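You operate a simulated robot arm through the tools that you are given. There is no shell and no other tool. Be economical: measure what you need, move in short steps, check, and stop when the job is done.

You run a simulated two-armed robot. Do the job below in one go: nothing can be reset, and whatever is moved stays where it is left.

TASK
Start Press 2 and feed it at 2, then run Press 3 empty and stop it.
Fine: open the choke of Press 3 wide, and Stop once it shows Idle.

The check looks at the end state, three seconds after you hand in, the way a careful person would. Anything else that was tipped, shoved, dropped, spilled or broken makes it a failure.

THE ROBOT
Two 7-joint arms with three-finger grippers on one trunk, on a base that drives. Base frame: it is fixed to the floor where the robot stands at the start and does not move with it; the origin is under the middle of the robot, x ahead of it, y to its left, z up. Readings come in m, rad, newtons and seconds.
The left shoulder is at the start at [0.06, 0.154, 0.931], the right one opposite. With the tool pointing down near the work surface each hand reaches from about 0.1 to 0.58 m from the robot's upright axis, wherever it stands, measured 20 degrees to its own side. Places, roughly: far choke wheel [0.2, -1.5, 1.2]; far feed lever [0.1, -2, 0.9]; far green display [0.1, -2.1, 1.5]; far stop button [0.1, -2, 1.2]; middle feed lever [0.7, -0.1, 0.9]; middle start button [0.8, 0, 1.2]; press 2 [1.5, 0, 0.8]; press 3 [0.9, -1.8, 0.8]. Payload 2.69 kg a hand.
The tool frame of a hand sits at the grasp point between the pads (the TCP): z along the fingers, y along the line on which they close. The tips reach 0.029 m beyond it. Largest opening 0.12 m; the body of the gripper starts 0.078 m behind the TCP.
Orientation is told as [roll, pitch, yaw] about the base's x, y, z axes, in that order, counted from this pose: with the fingers straight down and closing along the base's y, the tool's x points along the base's -x, its y along +y and its z along -z.

THE INTERFACE
- The arms move only by the tool servo_tool. It takes "left_series", "right_series" or both (then of equal length, played together; a hand with none holds still); each is a list of rows, each an object (a shift or turn left out is 0, a gripper value left out holds the last) with "slide": the shift along the base's x, y, z in m, a list of three; "rot": the turn, a rotation vector about the base's x, y, z in rad, a list of three; "claw": the finger opening in m, from 0 to 0.12. In form: [{"slide": [x, y, z], "rot": [wx, wy, wz], "claw": claw}, ...]. A call has 1 to 20 rows; each row shifts and turns the commanded pose from where the row before left it. Each row takes 0.2 s and may step no farther than 0.05 m and 0.15 rad from the row before; otherwise, or with a gripper value out of range, the whole call is refused. A pose out of reach is approached as far as the arm can. The call stops where the force on the tool passes 60 N (or 10 N more than at its start, if that is more) or the arm is blocked; 0.2 s more then pass. Each finger halts on what it meets, pressing with about 23 N; the grip force reading is that of the motor and also rises with nothing between the fingers. The clock runs only during rows and for 0.2 s after the last one: add rows that do not move to give the fingers time. The reply holds the time, the measured pose of the TCP, the force on the tool along the base axes, the opening and the grip force, in the units named above and with some noise, with the torque about the TCP (base axes, N m) and any sound that the robot's microphone picked up, and new pictures: "show" is both (left out), scene, wrist or none (wrist: the cameras of the hands that moved).
- Cameras (640 x 400 px; columns grow to the right, rows downward): "scene" is now at [0.1786, -0.0098, 1.1231]; the picture's right is [-0.06, -1.00, 0.00], its down [-0.17, 0.01, -0.99] and it looks along [0.98, -0.06, -0.17] (base axes); focal length 220 px, centre (320, 200). "left" rides on the left gripper at [0.063, 0, -0.104] in its tool frame; the picture's right is [0.00, 1.00, 0.00], its down [-0.83, 0.00, -0.56] and it looks along [-0.56, 0.00, 0.83] (tool axes); focal length 275 px, centre (320, 200). "right" rides on the right gripper at [0.063, 0, -0.104] in its tool frame; the picture's right is [0.00, 1.00, 0.00], its down [-0.83, 0.00, -0.56] and it looks along [-0.56, 0.00, 0.83] (tool axes); focal length 275 px, centre (320, 200). There is no depth. A picture from a camera that has moved, and an enlarged one, comes with that camera's place and axes in the base frame and with its lens. The place of the scene camera against the robot may be out by one fixed shift of up to 0.012 m in any direction.
- raise_lower(by): slides the trunk up (or, below 0, down) by that many m; the arms and the scene camera ride with it, the base frame stays. It gives what a move gives, with no picture.
- drive_base(legs): drives the robot by 1 to 6 legs, each [ahead, left, turn to the left] in m, m and rad, along the robot's own axes; the way and the turn of a leg run together, so that a leg with both is an arc; at most 1.5 m and 3.142 rad a leg. The arms and the cameras ride along, it lands a little off, and it stops where it bumps. It gives what a move gives, and a new picture of the scene camera.
- turn_head(pan, tilt): turns the head with the scene camera to pan (to the left, within 1.396 rad either way) and tilt (down, from -0.506 to 1.204), counted from straight ahead of the robot. It gives what a move gives, and a new picture of the scene camera.
- enlarge(camera, box): a new picture of the part [left, top, right, bottom] of that camera's present view, enlarged. No time passes.
- finish_job(): hands the job in; it is judged then, once.

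Go step by step. Nothing tells you exact positions but the pictures and the camera data: compare them with the known pose of the tool, close in by small moves and look again before you grip or let go. The budget is 120 turns and 260 pictures, counting those below and the enlarged ones. Unless the task says otherwise, let go and move clear before handing in, and close with one line.

The tools are called after ">>>" as name(argument=value, ...) on one line, values as JSON. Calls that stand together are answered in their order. servo_tool: Moves the arms, as the interface text tells. Its arguments: {"type":"object","properties":{"left_series":{"type":"array"},"right_series":{"type":"array"},"show":{"type":"string","enum":["both","scene","wrist","none"]}},"required":[]} The other tools are called the same way: raise_lower (by) slides the trunk up or down; drive_base (legs) drives the base; turn_head (pan, tilt) turns the head that bears the scene camera; enlarge (camera, box) takes an enlarged picture of a part of a camera's view; finish_job () hands the job in.

At the start:

```text
time_s: 0.0
left_tool_pos: [0.4338, 0.1775, 1.0]
left_ee_rot: [-0.002, 0.0, 0.002]
left_force: [0.3, -0.4, 0.5]
left_torque: [-0.01, -0.02, -0.01]
left_opening: 0.12
left_finger_force: 0.0
right_tool_pos: [0.3449, -0.213, 1.0011]
right_ee_rot: [0.001, -0.001, 0.0]
right_force: [0.4, 0.7, 0.2]
right_torque: [0.0, 0.01, 0.0]
right_opening: 0.1201
right_finger_force: 0.0
trunk travel left (down, up): [-0.303, 0.135]
robot x, y, heading: [0.0022, 0.0007, -0.003]
head pan, tilt: [-0.063, 0.168]
```

scene: 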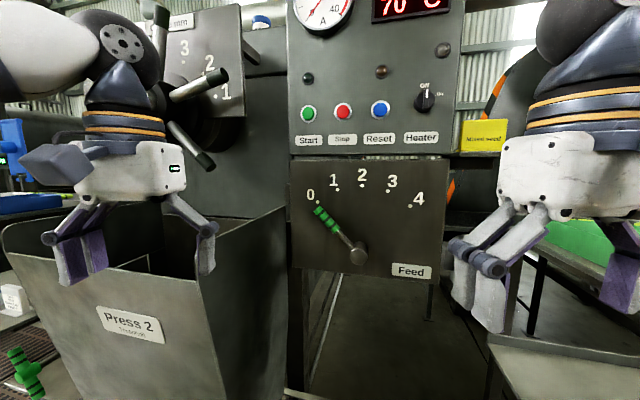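
right: 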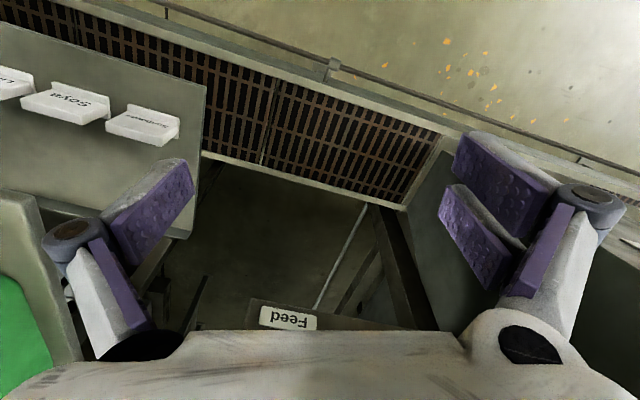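
left: 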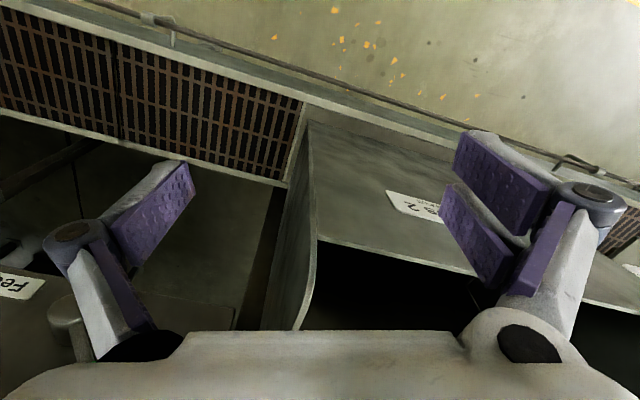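

I see Press 2's control panel ahead, with Start/Stop/Reset/Heater, a display and a feed lever at 0. I look closer at the panel and tilt the head up before touching anything.

>>> enlarge(camera="scene", box=[280, 0, 520, 150])

>>> enlarge(camera="scene", box=[280, 150, 460, 290])

>>> turn_head(pan=0.0, tilt=-0.3)

```text
2.67 times, centred on (400, 75) of scene
camera zoom: at [0.1786, -0.0098, 1.1231], right [-0.06, -1.0, 0.0], down [-0.17, 0.01, -0.99], along [0.98, -0.06, -0.17], focal length 587 px, centre (107, 533)
```

zoom: 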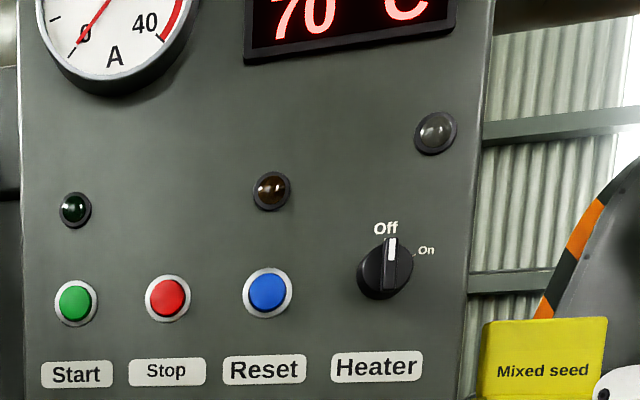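

```text
2.86 times, centred on (370, 220) of scene
camera zoom: at [0.1786, -0.0098, 1.1231], right [-0.06, -1.0, 0.0], down [-0.17, 0.01, -0.99], along [0.98, -0.06, -0.17], focal length 628 px, centre (177, 143)
```

zoom: 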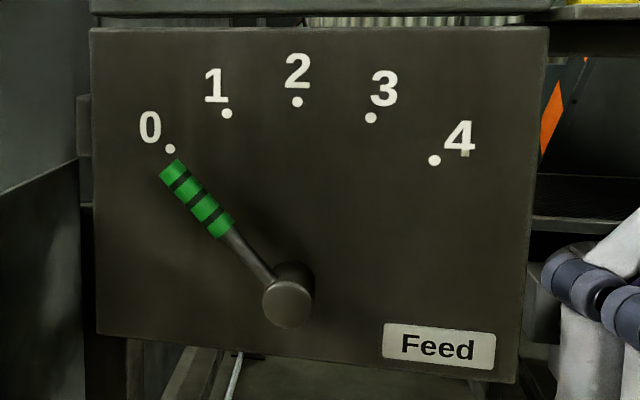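

```text
time_s: 0.9
left_tool_pos: [0.4338, 0.178, 0.9996]
left_ee_rot: [0.0, 0.0, 0.001]
left_force: [1.1, -0.3, 0.2]
left_torque: [0.02, -0.04, -0.02]
left_opening: 0.12
left_finger_force: 0.0
right_tool_pos: [0.3459, -0.2137, 1.0002]
right_ee_rot: [0.0, -0.003, 0.0]
right_force: [0.4, -1.0, -0.3]
right_torque: [0.01, 0.0, -0.02]
right_opening: 0.1202
right_finger_force: 0.1
trunk travel left (down, up): [-0.303, 0.135]
robot x, y, heading: [0.0031, 0.0026, 0.003]
head pan, tilt: [0.0, -0.3]
camera scene: at [0.1645, -0.004, 1.1638], right [0.0, -1.0, 0.0], down [0.29, 0.0, -0.96], along [0.96, 0.0, 0.29], focal length 220 px, centre (320, 200)
```

scene: 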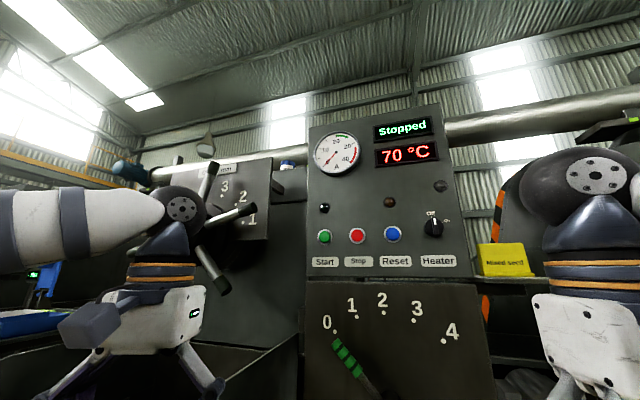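

Press 2 shows "Stopped" and 70 °C with the lever at 0. Next I look around to Press 3 on the right and the hopper surroundings on the left.

>>> turn_head(pan=-1.39, tilt=0.0)

>>> turn_head(pan=0.6, tilt=0.2)

```text
time_s: 2.4
left_tool_pos: [0.4344, 0.1773, 0.9996]
left_ee_rot: [0.001, 0.0, 0.0]
left_force: [0.1, 0.7, -0.4]
left_torque: [-0.03, -0.01, 0.02]
left_opening: 0.12
left_finger_force: 0.0
right_tool_pos: [0.3463, -0.2138, 1.0008]
right_ee_rot: [0.001, -0.001, -0.001]
right_force: [-1.0, -0.4, 0.0]
right_torque: [-0.02, 0.0, -0.02]
right_opening: 0.12
right_finger_force: 0.1
trunk travel left (down, up): [-0.303, 0.135]
robot x, y, heading: [0.0039, -0.0021, -0.004]
head pan, tilt: [-1.389, 0.0]
camera scene: at [0.1022, -0.0925, 1.1384], right [-0.98, -0.18, 0.0], down [0.0, 0.0, -1.0], along [0.18, -0.98, 0.0], focal length 220 px, centre (320, 200)
```

scene: 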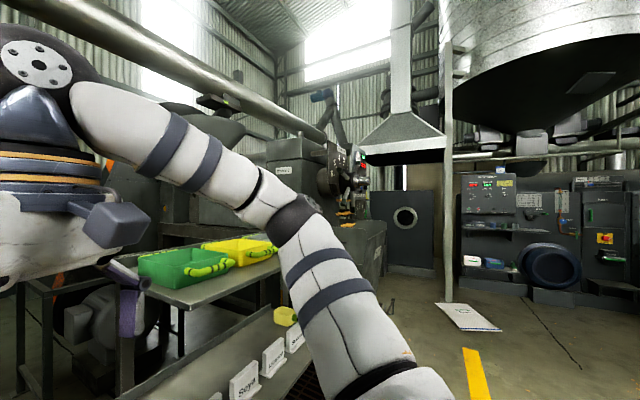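

```text
time_s: 4.4
left_tool_pos: [0.4332, 0.1777, 1.0003]
left_ee_rot: [0.0, 0.0, 0.0]
left_force: [0.6, -0.1, 0.0]
left_torque: [0.0, 0.01, 0.03]
left_opening: 0.1199
left_finger_force: 0.0
right_tool_pos: [0.3454, -0.213, 1.0006]
right_ee_rot: [0.0, -0.002, -0.002]
right_force: [-0.2, 0.7, -0.7]
right_torque: [0.01, 0.02, 0.04]
right_opening: 0.12
right_finger_force: 0.0
trunk travel left (down, up): [-0.303, 0.135]
robot x, y, heading: [0.0006, -0.0006, 0.001]
head pan, tilt: [0.6, 0.201]
camera scene: at [0.1628, 0.0486, 1.12], right [0.56, -0.83, 0.0], down [-0.16, -0.11, -0.98], along [0.81, 0.55, -0.2], focal length 220 px, centre (320, 200)
```

scene: 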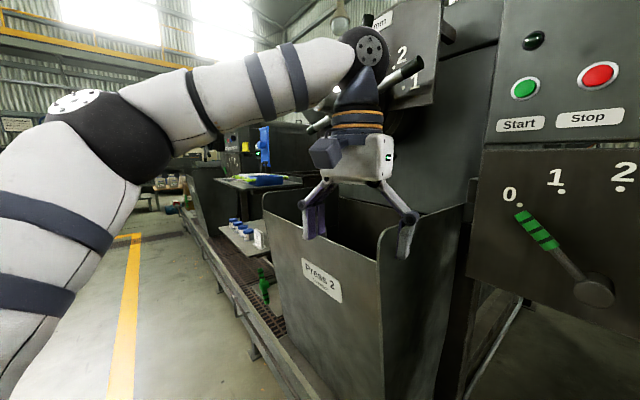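

Press 3 stands to the right with its panel facing the same way; Press 2's start button is at about [0.75, -0.015, 1.25]. I'll bring the right hand up with the fingers closed and pointing forward, short of the button, and look.

>>> servo_tool(right_series=[{"slide": [0.01, 0, 0.04], "rot": [0, -0.143, 0], "claw": 0.0}, {"slide": [0.01, 0, 0.04], "rot": [0, -0.143, 0]}, {"slide": [0.01, 0, 0.04], "rot": [0, -0.143, 0]}, {"slide": [0.01, 0, 0.04], "rot": [0, -0.143, 0]}, {"slide": [0.02, 0.01, 0.03], "rot": [0, -0.143, 0]}, {"slide": [0.02, 0.03, 0.02], "rot": [0, -0.143, 0]}, {"slide": [0.02, 0.03, 0.02], "rot": [0, -0.143, 0]}, {"slide": [0.02, 0.03, 0.01], "rot": [0, -0.143, 0]}, {"slide": [0.02, 0.03, 0.01], "rot": [0, -0.143, 0]}, {"slide": [0.02, 0.03, 0], "rot": [0, -0.143, 0]}, {"slide": [0.02, 0.038, 0], "rot": [0, -0.141, 0]}, {"slide": [0, 0, 0]}])

>>> turn_head(pan=0.0, tilt=0.0)

```text
time_s: 7.0
left_tool_pos: [0.4344, 0.1772, 0.9998]
left_ee_rot: [0.001, 0.0, -0.001]
left_force: [-0.3, 0.1, 0.3]
left_torque: [0.01, 0.0, 0.01]
left_opening: 0.1201
left_finger_force: 0.0
right_tool_pos: [0.5406, -0.0025, 1.2172]
right_ee_rot: [3.121, -1.567, -3.123]
right_force: [0.1, 0.1, 0.2]
right_torque: [0.0, -0.04, -0.03]
right_opening: 0.0
right_finger_force: 22.8
right hand out of reach, approached as far as the arm can: row 1, 2, 3, 4
trunk travel left (down, up): [-0.303, 0.135]
robot x, y, heading: [-0.0003, 0.0024, -0.0]
head pan, tilt: [0.6, 0.201]
camera scene: at [0.1627, 0.0484, 1.12], right [0.56, -0.83, 0.0], down [-0.16, -0.11, -0.98], along [0.81, 0.55, -0.2], focal length 220 px, centre (320, 200)
camera right: at [0.4364, -0.0047, 1.155], right [0.0, 1.0, 0.0], down [-0.56, 0.0, 0.83], along [0.83, 0.0, 0.56], focal length 275 px, centre (320, 200)
```

scene: 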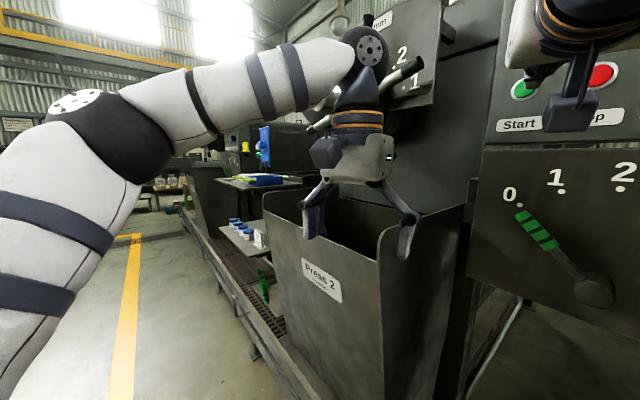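
right: 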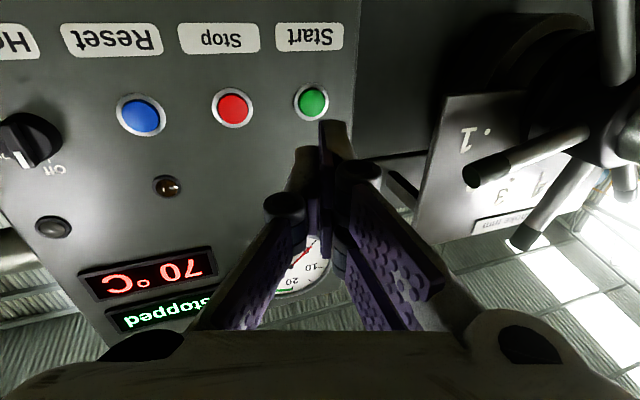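

```text
time_s: 8.0
left_tool_pos: [0.4337, 0.1786, 1.0001]
left_ee_rot: [-0.001, 0.001, 0.0]
left_force: [0.6, 0.6, -0.2]
left_torque: [-0.03, 0.0, -0.01]
left_opening: 0.1201
left_finger_force: 0.0
right_tool_pos: [0.5408, -0.0022, 1.2169]
right_ee_rot: [-3.076, -1.571, 3.074]
right_force: [-0.4, 0.5, -0.5]
right_torque: [-0.01, -0.02, 0.03]
right_opening: 0.0001
right_finger_force: 23.2
trunk travel left (down, up): [-0.303, 0.135]
robot x, y, heading: [-0.0002, 0.0021, -0.001]
head pan, tilt: [0.0, 0.0]
camera scene: at [0.1759, -0.0039, 1.1384], right [0.0, -1.0, 0.0], down [0.0, 0.0, -1.0], along [1.0, 0.0, 0.0], focal length 220 px, centre (320, 200)
```

scene: 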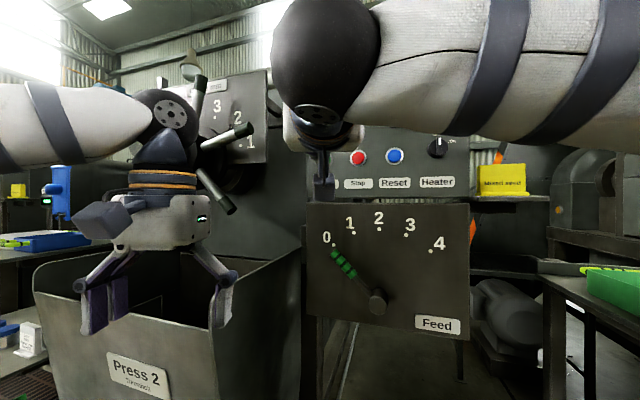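

The wrist view shows the start button just ahead and slightly above the closed fingertips. I close in part-way and look again to fix the depth.

>>> servo_tool(right_series=[{"slide": [0.03, -0.005, 0.01]}, {"slide": [0.03, -0.004, 0.01]}, {"slide": [0.02, 0, 0]}, {"slide": [0, 0, 0]}], show="wrist")

```text
time_s: 9.0
left_tool_pos: [0.4337, 0.1766, 1.0005]
left_ee_rot: [0.0, 0.0, 0.0]
left_force: [-0.2, 0.3, 0.3]
left_torque: [0.0, 0.02, 0.01]
left_opening: 0.1199
left_finger_force: 0.2
right_tool_pos: [0.6223, -0.0127, 1.2353]
right_ee_rot: [-2.912, -1.57, 2.912]
right_force: [0.4, -1.0, 0.0]
right_torque: [0.02, -0.01, -0.03]
right_opening: 0.0004
right_finger_force: 22.4
trunk travel left (down, up): [-0.303, 0.135]
robot x, y, heading: [-0.0004, 0.0048, 0.0]
head pan, tilt: [0.0, 0.0]
camera right: at [0.5176, -0.0145, 1.1737], right [0.0, 1.0, -0.01], down [-0.56, 0.0, 0.83], along [0.83, 0.0, 0.56], focal length 275 px, centre (320, 200)
```

right: 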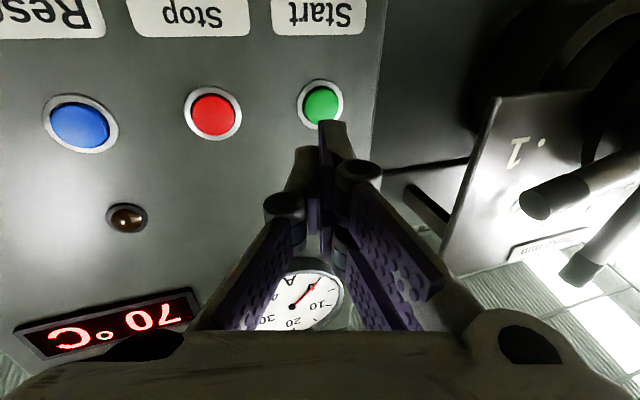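

The button face works out at about x 0.758, y -0.013, z 1.236, in line with the tool. I advance slowly to press it.

>>> servo_tool(right_series=[{"slide": [0.04, -0.001, 0.001]}, {"slide": [0.04, 0, 0]}, {"slide": [0.015, 0, 0]}, {"slide": [0.005, 0, 0]}, {"slide": [0.005, 0, 0]}, {"slide": [0.004, 0, 0]}, {"slide": [0.004, 0, 0]}])

```text
time_s: 10.6
left_tool_pos: [0.4343, 0.1779, 0.9998]
left_ee_rot: [-0.001, 0.001, 0.0]
left_force: [0.3, 0.9, 0.1]
left_torque: [0.0, 0.02, -0.01]
left_opening: 0.1199
left_finger_force: 0.0
right_tool_pos: [0.7161, -0.0197, 1.225]
right_ee_rot: [-2.932, -1.571, 2.932]
right_force: [-0.1, 0.1, 0.3]
right_torque: [-0.01, -0.02, 0.0]
right_opening: 0.0
right_finger_force: 23.6
right hand out of reach, approached as far as the arm can: row 3, 4, 5, 7
trunk travel left (down, up): [-0.303, 0.135]
robot x, y, heading: [0.0008, -0.003, -0.004]
head pan, tilt: [0.0, 0.0]
camera scene: at [0.1758, -0.004, 1.1384], right [0.0, -1.0, 0.0], down [0.0, 0.0, -1.0], along [1.0, 0.0, 0.0], focal length 220 px, centre (320, 200)
camera right: at [0.6118, -0.0209, 1.1631], right [0.0, 1.0, -0.01], down [-0.56, 0.0, 0.83], along [0.83, 0.0, 0.56], focal length 275 px, centre (320, 200)
```

scene: 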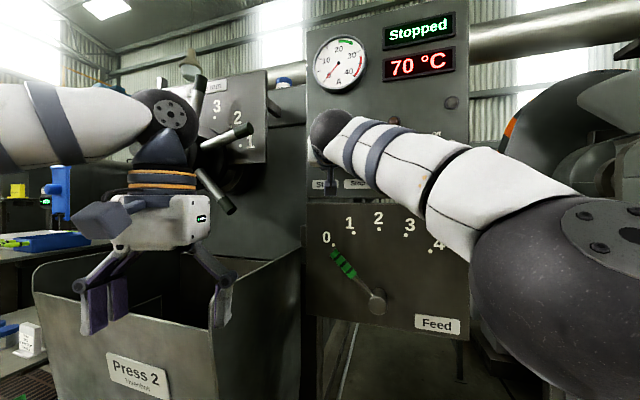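
right: 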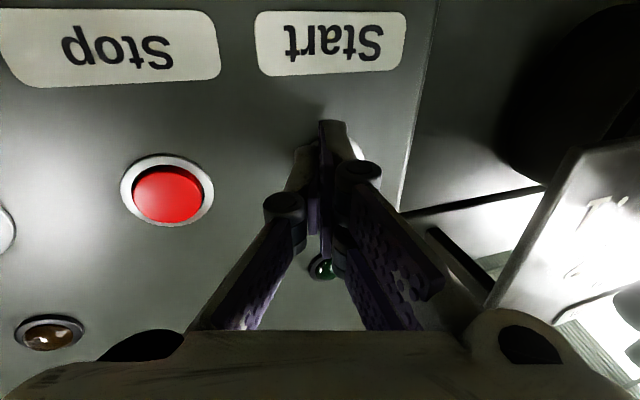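

The arm ran out of reach just short of the button. I back off and look down to check the room for driving a bit closer.

>>> servo_tool(right_series=[{"slide": [-0.05, 0, 0.005]}, {"slide": [-0.05, 0, 0.005]}, {"slide": [-0.04, 0, 0]}], show="none")

>>> turn_head(pan=0.0, tilt=1.1)

```text
refused: row 1 steps farther than a row can; nothing moved
```

```text
time_s: 11.9
left_tool_pos: [0.4335, 0.1772, 1.0007]
left_ee_rot: [0.001, 0.0, 0.0]
left_force: [0.6, 1.3, -1.2]
left_torque: [0.01, -0.01, 0.01]
left_opening: 0.1201
left_finger_force: 0.0
right_tool_pos: [0.7163, -0.0212, 1.2235]
right_ee_rot: [-2.81, -1.571, 2.806]
right_force: [1.2, 0.6, 0.2]
right_torque: [0.01, 0.01, 0.01]
right_opening: 0.0
right_finger_force: 23.1
trunk travel left (down, up): [-0.303, 0.135]
robot x, y, heading: [-0.0053, 0.0004, -0.003]
head pan, tilt: [0.0, 1.1]
camera scene: at [0.1535, -0.0039, 1.0489], right [0.0, -1.0, 0.0], down [-0.86, 0.0, -0.51], along [0.51, 0.0, -0.86], focal length 220 px, centre (320, 200)
```

scene: 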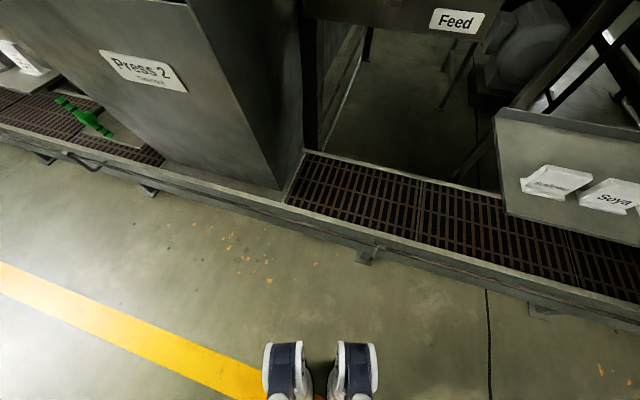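

The floor ahead is free for about 0.3 m before the rail. I retreat the right hand, lift the left one a little for clearance, and drive 0.11 m forward.

>>> servo_tool(right_series=[{"slide": [-0.045, 0, 0.005]}, {"slide": [-0.045, 0, 0.005]}, {"slide": [-0.045, 0, 0]}, {"slide": [-0.045, 0, 0]}], left_series=[{"slide": [-0.02, 0, 0.03]}, {"slide": [-0.02, 0, 0.03]}, {"slide": [-0.02, 0, 0.02]}, {"slide": [0, 0, 0]}], show="none")

>>> turn_head(pan=0.0, tilt=0.0)

>>> drive_base(legs=[[0.11, 0, 0]])

```text
time_s: 12.9
left_tool_pos: [0.3793, 0.1637, 1.0391]
left_ee_rot: [0.0, 0.001, 0.0]
left_force: [-1.2, -0.7, 0.3]
left_torque: [0.0, 0.07, -0.02]
left_opening: 0.12
left_finger_force: 0.0
left hand out of reach, approached as far as the arm can: row 2, 3
right_tool_pos: [0.5366, -0.0192, 1.2352]
right_ee_rot: [2.894, -1.567, -2.894]
right_force: [0.0, 0.7, -0.3]
right_torque: [0.01, 0.01, 0.02]
right_opening: 0.0
right_finger_force: 22.8
trunk travel left (down, up): [-0.303, 0.135]
robot x, y, heading: [0.0014, -0.001, -0.001]
head pan, tilt: [0.0, 1.1]
```

```text
time_s: 14.2
left_tool_pos: [0.3795, 0.1641, 1.0397]
left_ee_rot: [-0.001, -0.001, 0.0]
left_force: [-0.3, 0.9, -0.6]
left_torque: [0.04, -0.01, -0.02]
left_opening: 0.1199
left_finger_force: 0.0
right_tool_pos: [0.5374, -0.0214, 1.2357]
right_ee_rot: [1.865, -1.563, -1.868]
right_force: [0.1, -0.5, -0.5]
right_torque: [0.01, 0.02, 0.05]
right_opening: 0.0
right_finger_force: 23.2
trunk travel left (down, up): [-0.303, 0.135]
robot x, y, heading: [-0.0018, 0.002, -0.001]
head pan, tilt: [0.0, 0.0]
camera scene: at [0.1605, -0.0037, 1.0571], right [0.0, -1.0, 0.0], down [-0.79, 0.0, -0.61], along [0.61, 0.0, -0.79], focal length 220 px, centre (320, 200)
```

scene: 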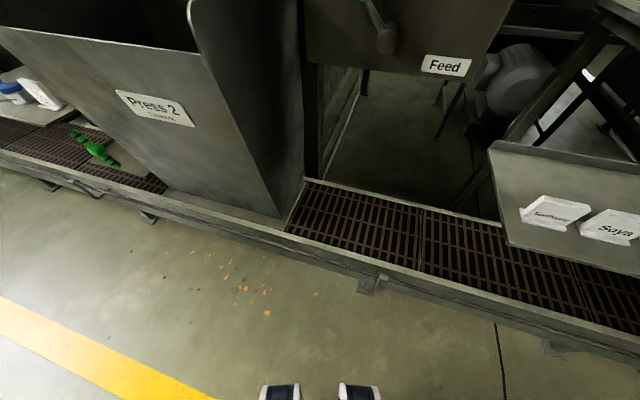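

```text
time_s: 15.4
left_tool_pos: [0.4914, 0.1637, 1.0381]
left_ee_rot: [-0.002, -0.001, -0.002]
left_force: [0.5, 0.4, -0.8]
left_torque: [0.01, 0.01, 0.0]
left_opening: 0.1201
left_finger_force: 0.0
right_tool_pos: [0.6497, -0.0214, 1.2364]
right_ee_rot: [1.733, -1.564, -1.743]
right_force: [-0.9, -0.2, 0.3]
right_torque: [0.04, -0.03, 0.0]
right_opening: 0.0002
right_finger_force: 22.4
trunk travel left (down, up): [-0.303, 0.135]
robot x, y, heading: [0.1116, -0.0013, -0.001]
head pan, tilt: [0.0, 0.0]
camera scene: at [0.2714, -0.004, 1.0573], right [0.0, -1.0, 0.0], down [-0.79, 0.0, -0.61], along [0.61, 0.0, -0.79], focal length 220 px, centre (320, 200)
```

scene: 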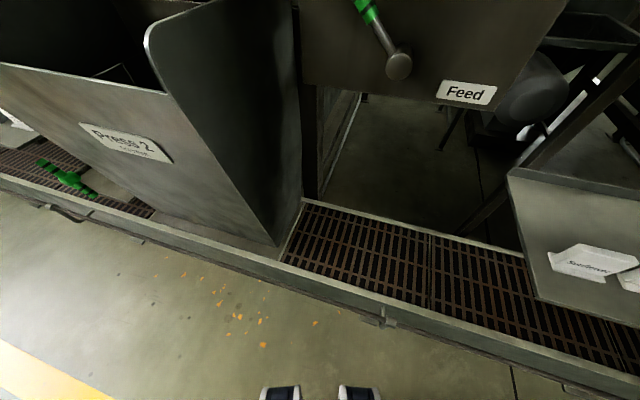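

Drove fine; the fingertips are now at x≈0.68. I align and look through the wrist before pressing.

>>> servo_tool(right_series=[{"slide": [0.02, 0.007, 0]}, {"slide": [0.025, 0, 0]}, {"slide": [0, 0, 0]}], show="wrist")

>>> turn_head(pan=0.0, tilt=-0.2)

```text
time_s: 16.2
left_tool_pos: [0.4905, 0.1638, 1.0384]
left_ee_rot: [0.0, 0.0, -0.003]
left_force: [0.0, 0.1, 0.2]
left_torque: [0.0, -0.01, 0.02]
left_opening: 0.1199
left_finger_force: 0.0
right_tool_pos: [0.6941, -0.0151, 1.2358]
right_ee_rot: [1.885, -1.563, -1.891]
right_force: [0.9, 0.4, 0.2]
right_torque: [0.02, -0.04, 0.02]
right_opening: 0.0
right_finger_force: 23.0
trunk travel left (down, up): [-0.303, 0.135]
robot x, y, heading: [0.1104, -0.0004, 0.001]
head pan, tilt: [0.0, 0.0]
camera right: at [0.5884, -0.0161, 1.1748], right [0.01, 1.0, 0.0], down [-0.56, 0.0, 0.83], along [0.83, -0.01, 0.56], focal length 275 px, centre (320, 200)
```

right: 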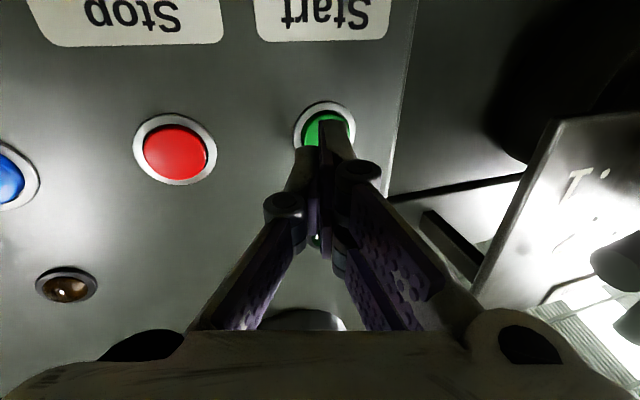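

```text
time_s: 17.0
left_tool_pos: [0.4899, 0.1638, 1.0395]
left_ee_rot: [0.002, -0.002, -0.001]
left_force: [-0.9, -1.0, 1.0]
left_torque: [0.0, -0.03, -0.01]
left_opening: 0.1202
left_finger_force: 0.0
right_tool_pos: [0.6921, -0.017, 1.2371]
right_ee_rot: [1.864, -1.564, -1.868]
right_force: [0.5, 0.6, 0.3]
right_torque: [-0.01, 0.02, 0.0]
right_opening: 0.0
right_finger_force: 22.9
trunk travel left (down, up): [-0.303, 0.135]
robot x, y, heading: [0.1106, -0.0009, -0.005]
head pan, tilt: [0.0, -0.201]
camera scene: at [0.2791, -0.0043, 1.1558], right [0.0, -1.0, 0.0], down [0.2, 0.0, -0.98], along [0.98, 0.0, 0.2], focal length 220 px, centre (320, 200)
```

scene: 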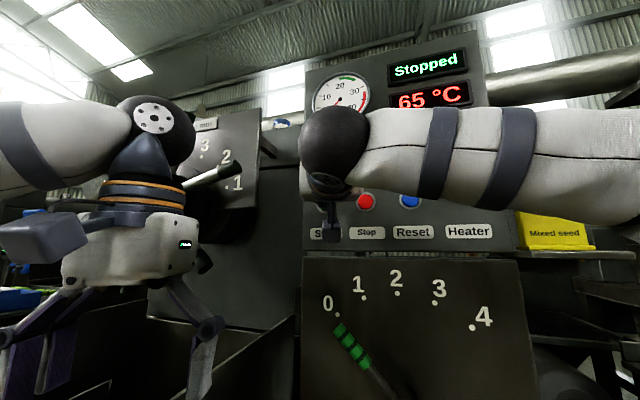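

Aligned on the green button; the display dropped to 65 °C, so it is cooling. I press now.

>>> servo_tool(right_series=[{"slide": [0.025, 0.002, 0]}, {"slide": [0.008, 0, 0]}, {"slide": [0.004, 0, 0]}, {"slide": [0.004, 0, 0]}, {"slide": [0.004, 0, 0]}, {"slide": [0.004, 0, 0]}, {"slide": [0, 0, 0]}])

```text
time_s: 18.1
left_tool_pos: [0.4842, 0.1625, 1.0408]
left_ee_rot: [0.0, -0.005, -0.003]
left_force: [-1.0, 0.5, 1.0]
left_torque: [0.0, 0.02, 0.01]
left_opening: 0.1199
left_finger_force: 0.0
right_tool_pos: [0.7269, -0.0105, 1.2384]
right_ee_rot: [2.015, -1.563, -2.019]
right_force: [-34.2, -4.9, -4.6]
right_torque: [0.05, 0.12, -0.39]
right_opening: 0.0
right_finger_force: 22.8
trunk travel left (down, up): [-0.303, 0.135]
robot x, y, heading: [0.1101, 0.0005, -0.001]
head pan, tilt: [0.0, -0.201]
heard: click
stopped in row 5 (right hand): the force on the tool passed its limit at 64 N (the readings are from after the stop); the commanded pose is now the measured one
camera scene: at [0.2727, -0.0055, 1.1568], right [0.0, -1.0, 0.0], down [0.2, 0.0, -0.98], along [0.98, 0.0, 0.2], focal length 220 px, centre (320, 200)
camera right: at [0.6224, -0.0124, 1.1777], right [0.0, 1.0, 0.0], down [-0.56, 0.0, 0.83], along [0.83, 0.0, 0.56], focal length 275 px, centre (320, 200)
```

scene: 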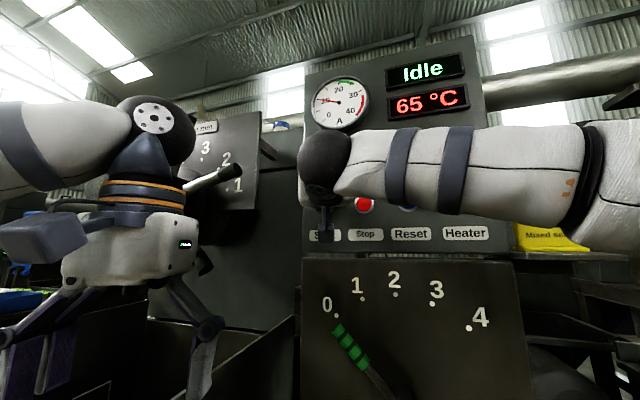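
right: 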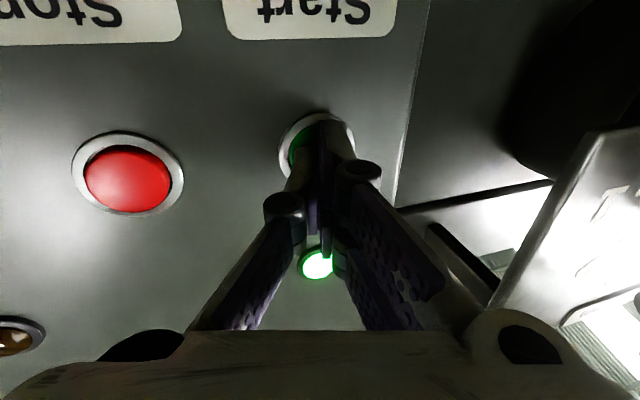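

Press 2 clicked on and now shows "Idle" with its green lamp lit. I retreat from the button and lower the hand toward the left side of the feed lever.

>>> servo_tool(right_series=[{"slide": [-0.05, 0, 0]}, {"slide": [-0.05, 0, 0]}, {"slide": [-0.05, 0, 0]}, {"slide": [0, 0.005, -0.045]}, {"slide": [0, 0.005, -0.045]}, {"slide": [0, 0.005, -0.045]}, {"slide": [0, 0, -0.045]}, {"slide": [0, 0, -0.045]}, {"slide": [0, 0, 0]}])

```text
time_s: 20.1
left_tool_pos: [0.4883, 0.1643, 1.0382]
left_ee_rot: [0.0, -0.002, -0.002]
left_force: [0.4, -0.4, 0.9]
left_torque: [0.03, 0.01, 0.02]
left_opening: 0.12
left_finger_force: 0.0
right_tool_pos: [0.5845, 0.0043, 1.0111]
right_ee_rot: [1.05, -1.563, -1.054]
right_force: [-0.7, 0.2, 0.0]
right_torque: [0.0, -0.02, 0.0]
right_opening: 0.0
right_finger_force: 22.8
trunk travel left (down, up): [-0.303, 0.135]
robot x, y, heading: [0.1095, 0.0039, -0.001]
head pan, tilt: [0.0, -0.201]
camera scene: at [0.2781, -0.0045, 1.1559], right [0.0, -1.0, 0.0], down [0.2, 0.0, -0.98], along [0.98, 0.0, 0.2], focal length 220 px, centre (320, 200)
camera right: at [0.4808, 0.0037, 0.95], right [0.0, 1.0, 0.0], down [-0.55, 0.0, 0.83], along [0.83, 0.0, 0.55], focal length 275 px, centre (320, 200)
```

scene: 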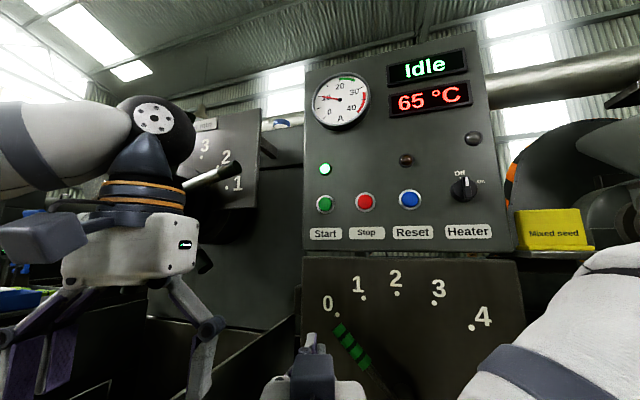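
right: 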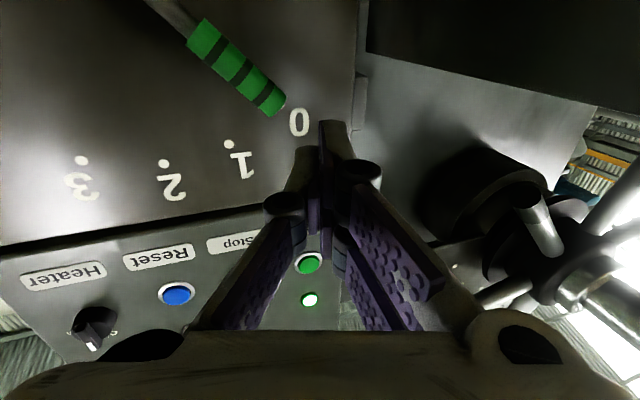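

The lever handle runs from about [0.71,-0.035,1.01] (tip) to [0.71,-0.077,0.96]. I place the closed fingers just below-left of it and look before pushing.

>>> servo_tool(right_series=[{"slide": [0, -0.01, -0.03]}, {"slide": [0, -0.016, -0.027]}, {"slide": [0.04, 0, 0]}, {"slide": [0.04, 0, 0]}, {"slide": [0.03, 0, 0]}, {"slide": [0, 0, 0]}])

```text
time_s: 21.5
left_tool_pos: [0.4891, 0.1644, 1.0385]
left_ee_rot: [0.0, 0.0, -0.001]
left_force: [-0.2, 0.6, 0.0]
left_torque: [0.02, -0.01, 0.01]
left_opening: 0.1199
left_finger_force: 0.1
right_tool_pos: [0.6932, -0.0218, 0.9529]
right_ee_rot: [1.024, -1.566, -1.028]
right_force: [0.1, -0.7, 0.8]
right_torque: [-0.02, 0.01, 0.01]
right_opening: 0.0001
right_finger_force: 22.6
trunk travel left (down, up): [-0.303, 0.135]
robot x, y, heading: [0.1095, -0.0006, -0.003]
head pan, tilt: [0.0, -0.201]
camera scene: at [0.2781, -0.0044, 1.1559], right [0.0, -1.0, 0.0], down [0.2, 0.0, -0.98], along [0.98, 0.0, 0.2], focal length 220 px, centre (320, 200)
camera right: at [0.5891, -0.0218, 0.8914], right [0.0, 1.0, 0.0], down [-0.55, 0.0, 0.83], along [0.83, 0.0, 0.55], focal length 275 px, centre (320, 200)
```

scene: 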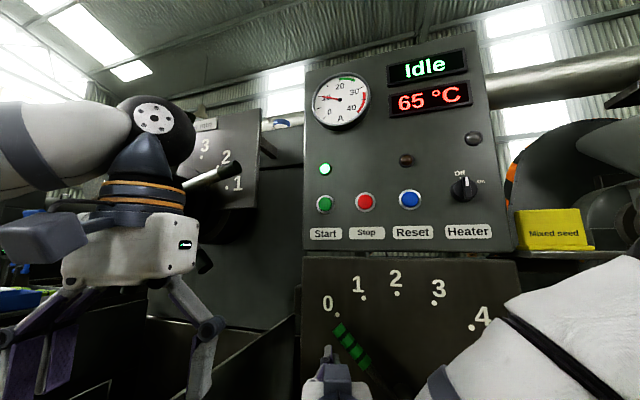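
right: 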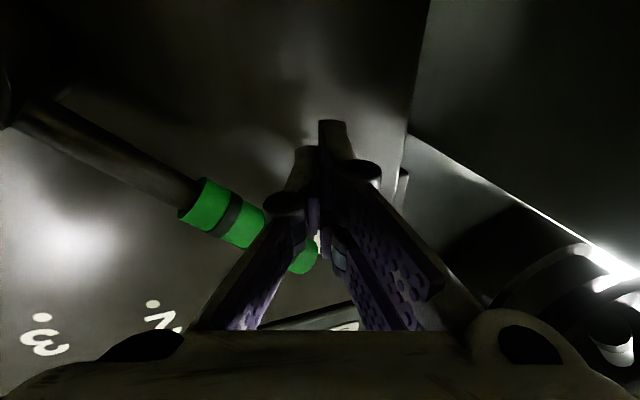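

The fingers sit below-left of the handle as planned. I push up and to the right in small steps.

>>> servo_tool(right_series=[{"slide": [0, -0.012, 0.01]}, {"slide": [0, -0.012, 0.01]}, {"slide": [0, -0.012, 0.009]}, {"slide": [0, -0.012, 0.008]}, {"slide": [0, 0, 0]}])

```text
time_s: 22.7
left_tool_pos: [0.4887, 0.163, 1.0394]
left_ee_rot: [0.0, -0.002, -0.002]
left_force: [-0.2, -1.0, 0.0]
left_torque: [0.02, 0.0, 0.0]
left_opening: 0.12
left_finger_force: 0.0
right_tool_pos: [0.6934, -0.0705, 0.9914]
right_ee_rot: [1.064, -1.567, -1.067]
right_force: [-1.5, 2.6, -0.6]
right_torque: [0.02, 0.0, -0.02]
right_opening: 0.0
right_finger_force: 23.4
trunk travel left (down, up): [-0.303, 0.135]
robot x, y, heading: [0.1143, 0.0002, -0.003]
head pan, tilt: [0.0, -0.201]
camera scene: at [0.2782, -0.0042, 1.1558], right [0.0, -1.0, 0.0], down [0.2, 0.0, -0.98], along [0.98, 0.0, 0.2], focal length 220 px, centre (320, 200)
camera right: at [0.5893, -0.071, 0.9307], right [0.0, 1.0, 0.0], down [-0.55, 0.0, 0.83], along [0.83, 0.0, 0.55], focal length 275 px, centre (320, 200)
```

scene: 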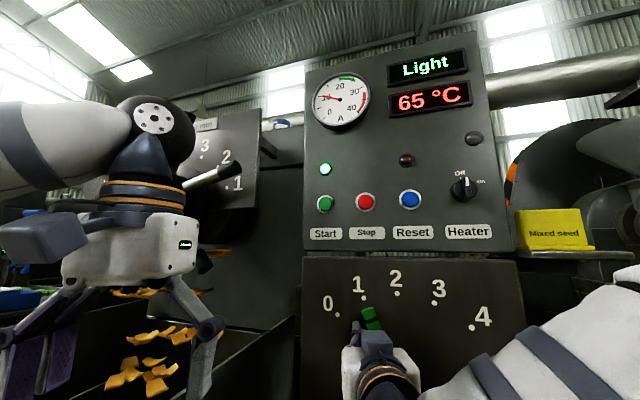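
right: 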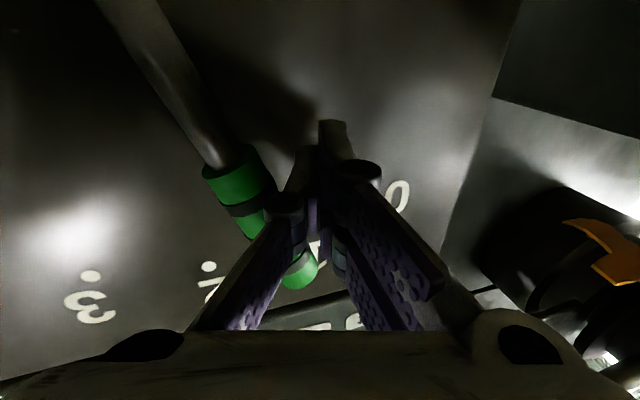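

The press responds ("Light") and cake starts coming out; lever is around 1. I continue the push toward 2.

>>> servo_tool(right_series=[{"slide": [0, -0.012, 0.006]}, {"slide": [0, -0.012, 0.004]}, {"slide": [0, -0.008, 0.003]}, {"slide": [0, 0, 0]}])

```text
time_s: 23.7
left_tool_pos: [0.4881, 0.165, 1.0393]
left_ee_rot: [-0.001, -0.003, -0.003]
left_force: [0.2, 0.7, 0.5]
left_torque: [-0.01, 0.01, 0.01]
left_opening: 0.1201
left_finger_force: 0.1
right_tool_pos: [0.6937, -0.1025, 1.0034]
right_ee_rot: [1.041, -1.566, -1.045]
right_force: [-0.3, 0.9, 0.0]
right_torque: [0.01, 0.01, -0.06]
right_opening: 0.0
right_finger_force: 22.6
trunk travel left (down, up): [-0.303, 0.135]
robot x, y, heading: [0.1074, -0.0012, -0.004]
head pan, tilt: [0.0, -0.201]
camera scene: at [0.2781, -0.0042, 1.1559], right [0.0, -1.0, 0.0], down [0.2, 0.0, -0.98], along [0.98, 0.0, 0.2], focal length 220 px, centre (320, 200)
camera right: at [0.59, -0.1026, 0.9422], right [0.0, 1.0, 0.0], down [-0.55, 0.0, 0.83], along [0.83, 0.0, 0.55], focal length 275 px, centre (320, 200)
```

scene: 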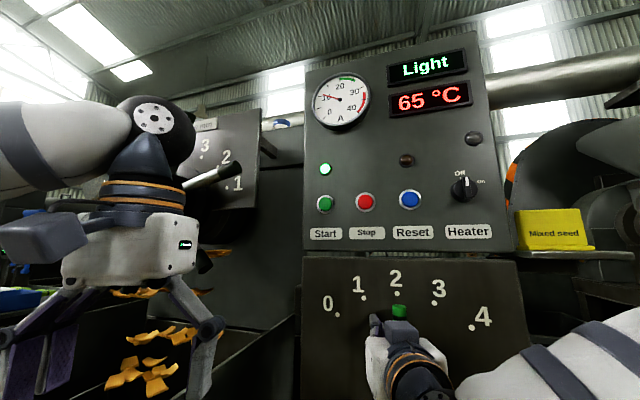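
right: 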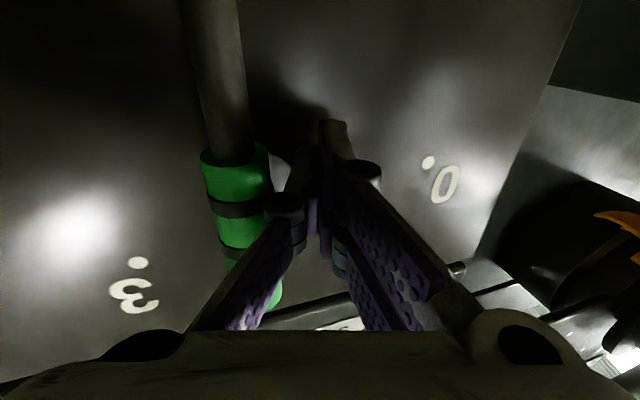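

The handle now looks close to 2. I back the fingers away and inspect.

>>> servo_tool(right_series=[{"slide": [0, 0.02, 0]}, {"slide": [0, 0.04, -0.01]}, {"slide": [-0.045, 0.02, 0]}, {"slide": [-0.045, 0.02, -0.02]}, {"slide": [0, 0, 0]}])

>>> turn_head(pan=0.0, tilt=0.15)

>>> enlarge(camera="scene", box=[280, 160, 480, 285])

```text
refused: row 4 steps farther than a row can; nothing moved
```

```text
time_s: 24.6
left_tool_pos: [0.4887, 0.1634, 1.0385]
left_ee_rot: [-0.001, -0.003, -0.001]
left_force: [-0.1, -0.1, 0.6]
left_torque: [-0.01, 0.03, 0.01]
left_opening: 0.12
left_finger_force: 0.1
right_tool_pos: [0.6956, -0.1015, 1.0035]
right_ee_rot: [1.057, -1.566, -1.063]
right_force: [-0.9, -0.3, -0.2]
right_torque: [-0.04, 0.0, -0.03]
right_opening: 0.0002
right_finger_force: 23.2
trunk travel left (down, up): [-0.303, 0.135]
robot x, y, heading: [0.1083, 0.002, -0.002]
head pan, tilt: [0.0, 0.15]
camera scene: at [0.2877, -0.0044, 1.1247], right [0.0, -1.0, 0.0], down [-0.15, 0.0, -0.99], along [0.99, 0.0, -0.15], focal length 220 px, centre (320, 200)
```

scene: 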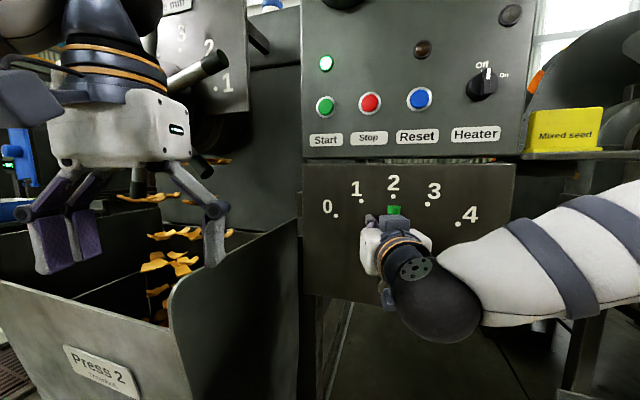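

```text
3.20 times, centred on (380, 222) of scene
camera zoom: at [0.2877, -0.0044, 1.1247], right [0.0, -1.0, 0.0], down [-0.15, 0.0, -0.99], along [0.99, 0.0, -0.15], focal length 704 px, centre (128, 128)
```

zoom: 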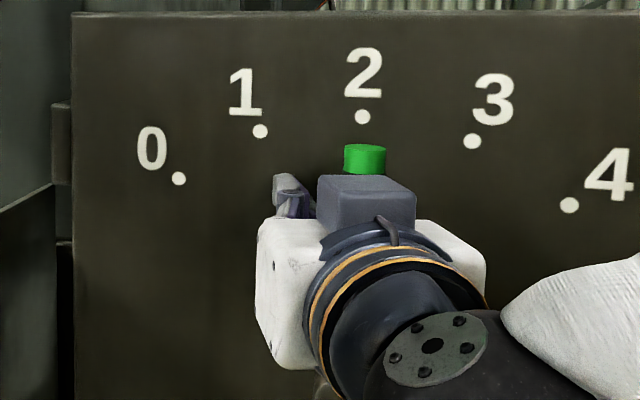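

The lever points at 2. I back the hand away sideways and toward me for an unobstructed check.

>>> servo_tool(right_series=[{"slide": [0, 0.02, 0]}, {"slide": [0, 0.04, 0]}, {"slide": [-0.045, 0.02, 0]}, {"slide": [-0.045, 0.0, -0.02]}, {"slide": [-0.02, 0.0, -0.04]}, {"slide": [0, 0, -0.04]}], show="scene")

>>> enlarge(camera="scene", box=[280, 160, 480, 285])

>>> turn_head(pan=0.2, tilt=-0.2)

```text
time_s: 26.0
left_tool_pos: [0.4897, 0.1643, 1.0388]
left_ee_rot: [-0.001, 0.0, -0.001]
left_force: [-0.4, -0.4, 0.1]
left_torque: [0.0, 0.04, 0.02]
left_opening: 0.12
left_finger_force: 0.0
right_tool_pos: [0.584, -0.022, 0.9021]
right_ee_rot: [1.113, -1.563, -1.119]
right_force: [-0.4, -0.3, -0.3]
right_torque: [0.01, 0.01, 0.01]
right_opening: 0.0
right_finger_force: 23.2
trunk travel left (down, up): [-0.303, 0.135]
robot x, y, heading: [0.1094, -0.0001, -0.004]
head pan, tilt: [0.0, 0.15]
camera scene: at [0.288, -0.0043, 1.1246], right [0.0, -1.0, 0.0], down [-0.15, 0.0, -0.99], along [0.99, 0.0, -0.15], focal length 220 px, centre (320, 200)
```

scene: 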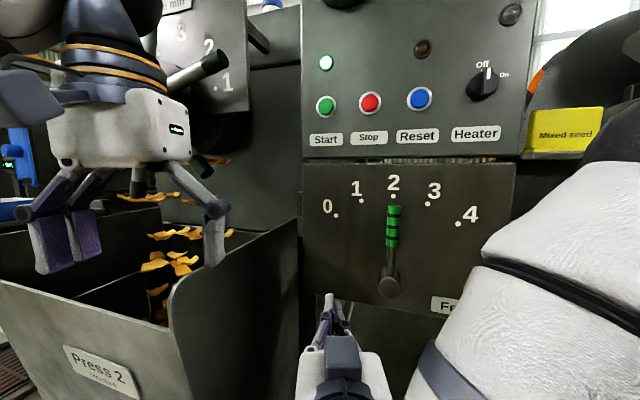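

```text
3.20 times, centred on (380, 222) of scene
camera zoom: at [0.288, -0.0043, 1.1246], right [0.0, -1.0, 0.0], down [-0.15, 0.0, -0.99], along [0.99, 0.0, -0.15], focal length 704 px, centre (128, 128)
```

zoom: 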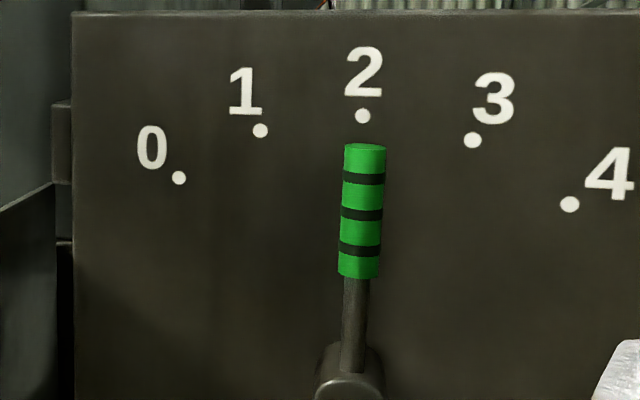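

```text
time_s: 26.8
left_tool_pos: [0.4906, 0.1633, 1.0387]
left_ee_rot: [-0.002, -0.001, -0.002]
left_force: [0.0, 0.1, 0.1]
left_torque: [-0.04, 0.01, -0.03]
left_opening: 0.1201
left_finger_force: 0.1
right_tool_pos: [0.5845, -0.0214, 0.9027]
right_ee_rot: [1.043, -1.566, -1.048]
right_force: [-0.2, -0.4, 0.2]
right_torque: [0.03, 0.0, 0.03]
right_opening: 0.0002
right_finger_force: 23.1
trunk travel left (down, up): [-0.303, 0.135]
robot x, y, heading: [0.1113, -0.0004, -0.001]
head pan, tilt: [0.201, -0.201]
camera scene: at [0.2766, 0.0122, 1.1558], right [0.2, -0.98, 0.0], down [0.19, 0.04, -0.98], along [0.96, 0.19, 0.2], focal length 220 px, centre (320, 200)
```

scene: 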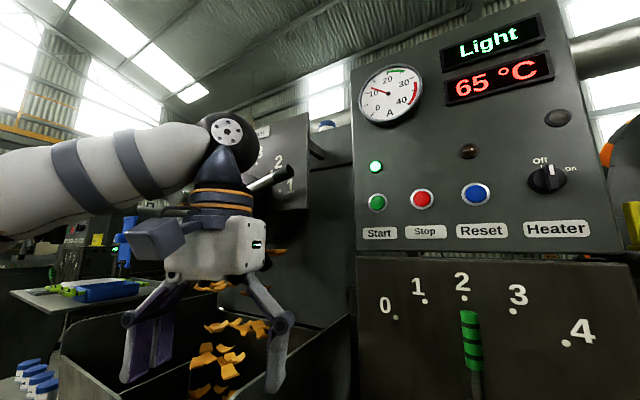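

The lever stands at 2 and Press 2 is running ("Light"). Now I back off 0.4 m and look toward Press 3 before driving there.

>>> drive_base(legs=[[-0.4, 0, 0]])

>>> turn_head(pan=-1.3, tilt=0.25)

```text
time_s: 29.3
left_tool_pos: [0.0853, 0.1646, 1.0381]
left_ee_rot: [0.0, -0.001, -0.001]
left_force: [-0.5, 0.7, 0.3]
left_torque: [0.05, -0.01, 0.0]
left_opening: 0.1199
left_finger_force: 0.1
right_tool_pos: [0.1807, -0.0202, 0.901]
right_ee_rot: [1.084, -1.566, -1.086]
right_force: [-0.3, 0.1, 0.2]
right_torque: [-0.01, -0.01, -0.03]
right_opening: 0.0
right_finger_force: 22.9
trunk travel left (down, up): [-0.303, 0.135]
robot x, y, heading: [-0.2946, 0.0019, -0.002]
head pan, tilt: [0.201, -0.201]
camera scene: at [-0.1282, 0.0128, 1.1559], right [0.2, -0.98, 0.0], down [0.2, 0.04, -0.98], along [0.96, 0.19, 0.2], focal length 220 px, centre (320, 200)
```

scene: 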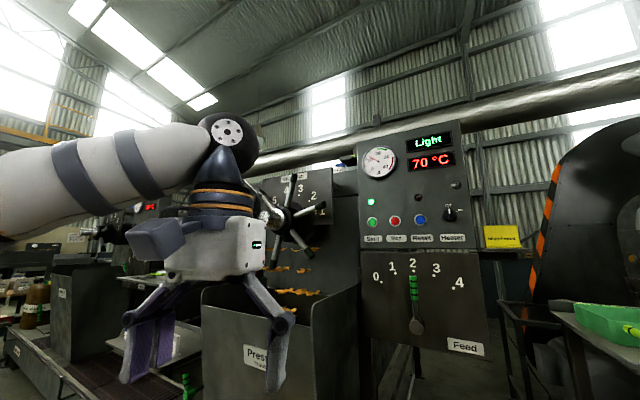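

```text
time_s: 30.9
left_tool_pos: [0.0845, 0.1643, 1.0383]
left_ee_rot: [0.0, -0.001, -0.004]
left_force: [0.4, 0.4, 0.1]
left_torque: [0.01, -0.03, 0.02]
left_opening: 0.1198
left_finger_force: 0.1
right_tool_pos: [0.1801, -0.021, 0.9023]
right_ee_rot: [1.031, -1.563, -1.034]
right_force: [-0.7, 0.1, 0.4]
right_torque: [0.0, 0.01, 0.01]
right_opening: 0.0001
right_finger_force: 22.9
trunk travel left (down, up): [-0.303, 0.135]
robot x, y, heading: [-0.3001, -0.0009, -0.003]
head pan, tilt: [-1.3, 0.25]
camera scene: at [-0.1844, -0.0937, 1.1154], right [-0.96, -0.27, 0.0], down [-0.07, 0.24, -0.97], along [0.26, -0.93, -0.25], focal length 220 px, centre (320, 200)
```

scene: 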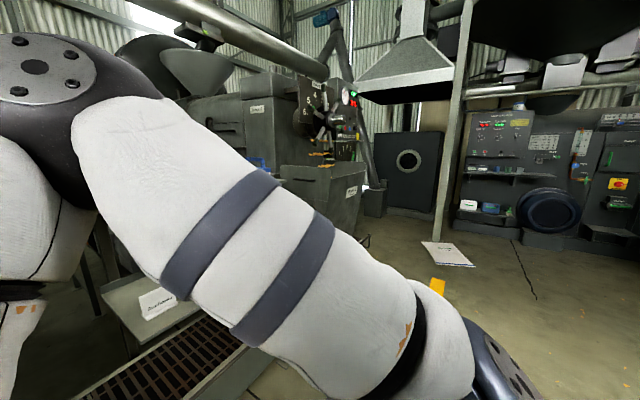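

Press 3's panel and hopper are visible beyond the arm. I enlarge that part.

>>> enlarge(camera="scene", box=[240, 60, 500, 280])

```text
1.82 times, centred on (370, 170) of scene
camera zoom: at [-0.1844, -0.0937, 1.1154], right [-0.96, -0.27, 0.0], down [-0.07, 0.24, -0.97], along [0.26, -0.93, -0.25], focal length 400 px, centre (229, 254)
```

zoom: 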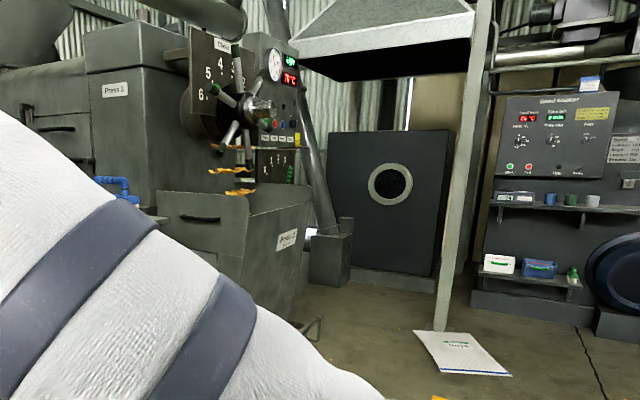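

The way along x≈-0.65 looks free (a sheet lies on the floor near [-0.9,-2.4], to be avoided). I drive back and then sideways toward Press 3, stopping short.

>>> drive_base(legs=[[-0.35, 0, 0], [0, -1.2, 0]])

>>> turn_head(pan=-0.7, tilt=0.3)

```text
time_s: 42.5
left_tool_pos: [-0.2612, -1.0738, 1.0383]
left_ee_rot: [-0.001, -0.001, -0.008]
left_force: [0.1, 0.3, 0.6]
left_torque: [0.02, -0.03, -0.01]
left_opening: 0.1201
left_finger_force: 0.0
right_tool_pos: [-0.1675, -1.2592, 0.9018]
right_ee_rot: [1.037, -1.564, -1.047]
right_force: [-0.6, 0.4, -0.2]
right_torque: [0.04, -0.01, 0.02]
right_opening: 0.0
right_finger_force: 23.3
trunk travel left (down, up): [-0.303, 0.135]
robot x, y, heading: [-0.6441, -1.2356, -0.009]
head pan, tilt: [-1.3, 0.25]
camera scene: at [-0.5322, -1.3303, 1.1154], right [-0.97, -0.26, 0.0], down [-0.06, 0.24, -0.97], along [0.25, -0.94, -0.25], focal length 220 px, centre (320, 200)
```

scene: 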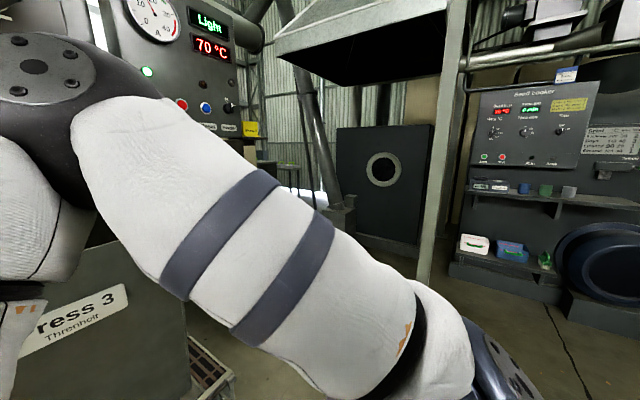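

```text
time_s: 43.5
left_tool_pos: [-0.2605, -1.0736, 1.0386]
left_ee_rot: [-0.001, -0.002, -0.006]
left_force: [0.1, -0.3, -0.1]
left_torque: [0.0, 0.01, 0.0]
left_opening: 0.1197
left_finger_force: 0.1
right_tool_pos: [-0.1676, -1.2573, 0.9023]
right_ee_rot: [1.031, -1.565, -1.039]
right_force: [0.4, 0.7, 0.6]
right_torque: [0.03, 0.01, 0.03]
right_opening: 0.0
right_finger_force: 23.0
trunk travel left (down, up): [-0.303, 0.135]
robot x, y, heading: [-0.6404, -1.2327, -0.005]
head pan, tilt: [-0.7, 0.3]
camera scene: at [-0.4856, -1.3008, 1.1107], right [-0.65, -0.76, 0.0], down [-0.22, 0.19, -0.96], along [0.73, -0.62, -0.3], focal length 220 px, centre (320, 200)
```

scene: 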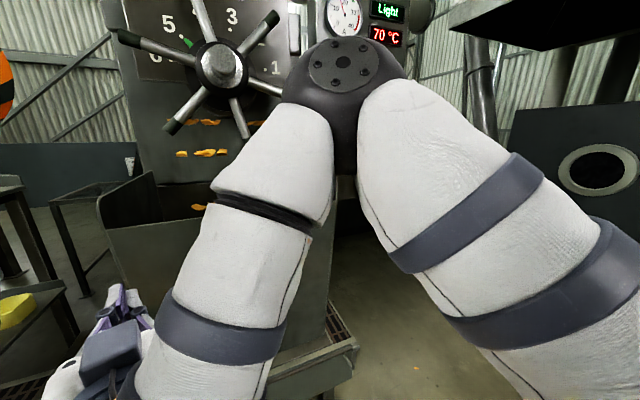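

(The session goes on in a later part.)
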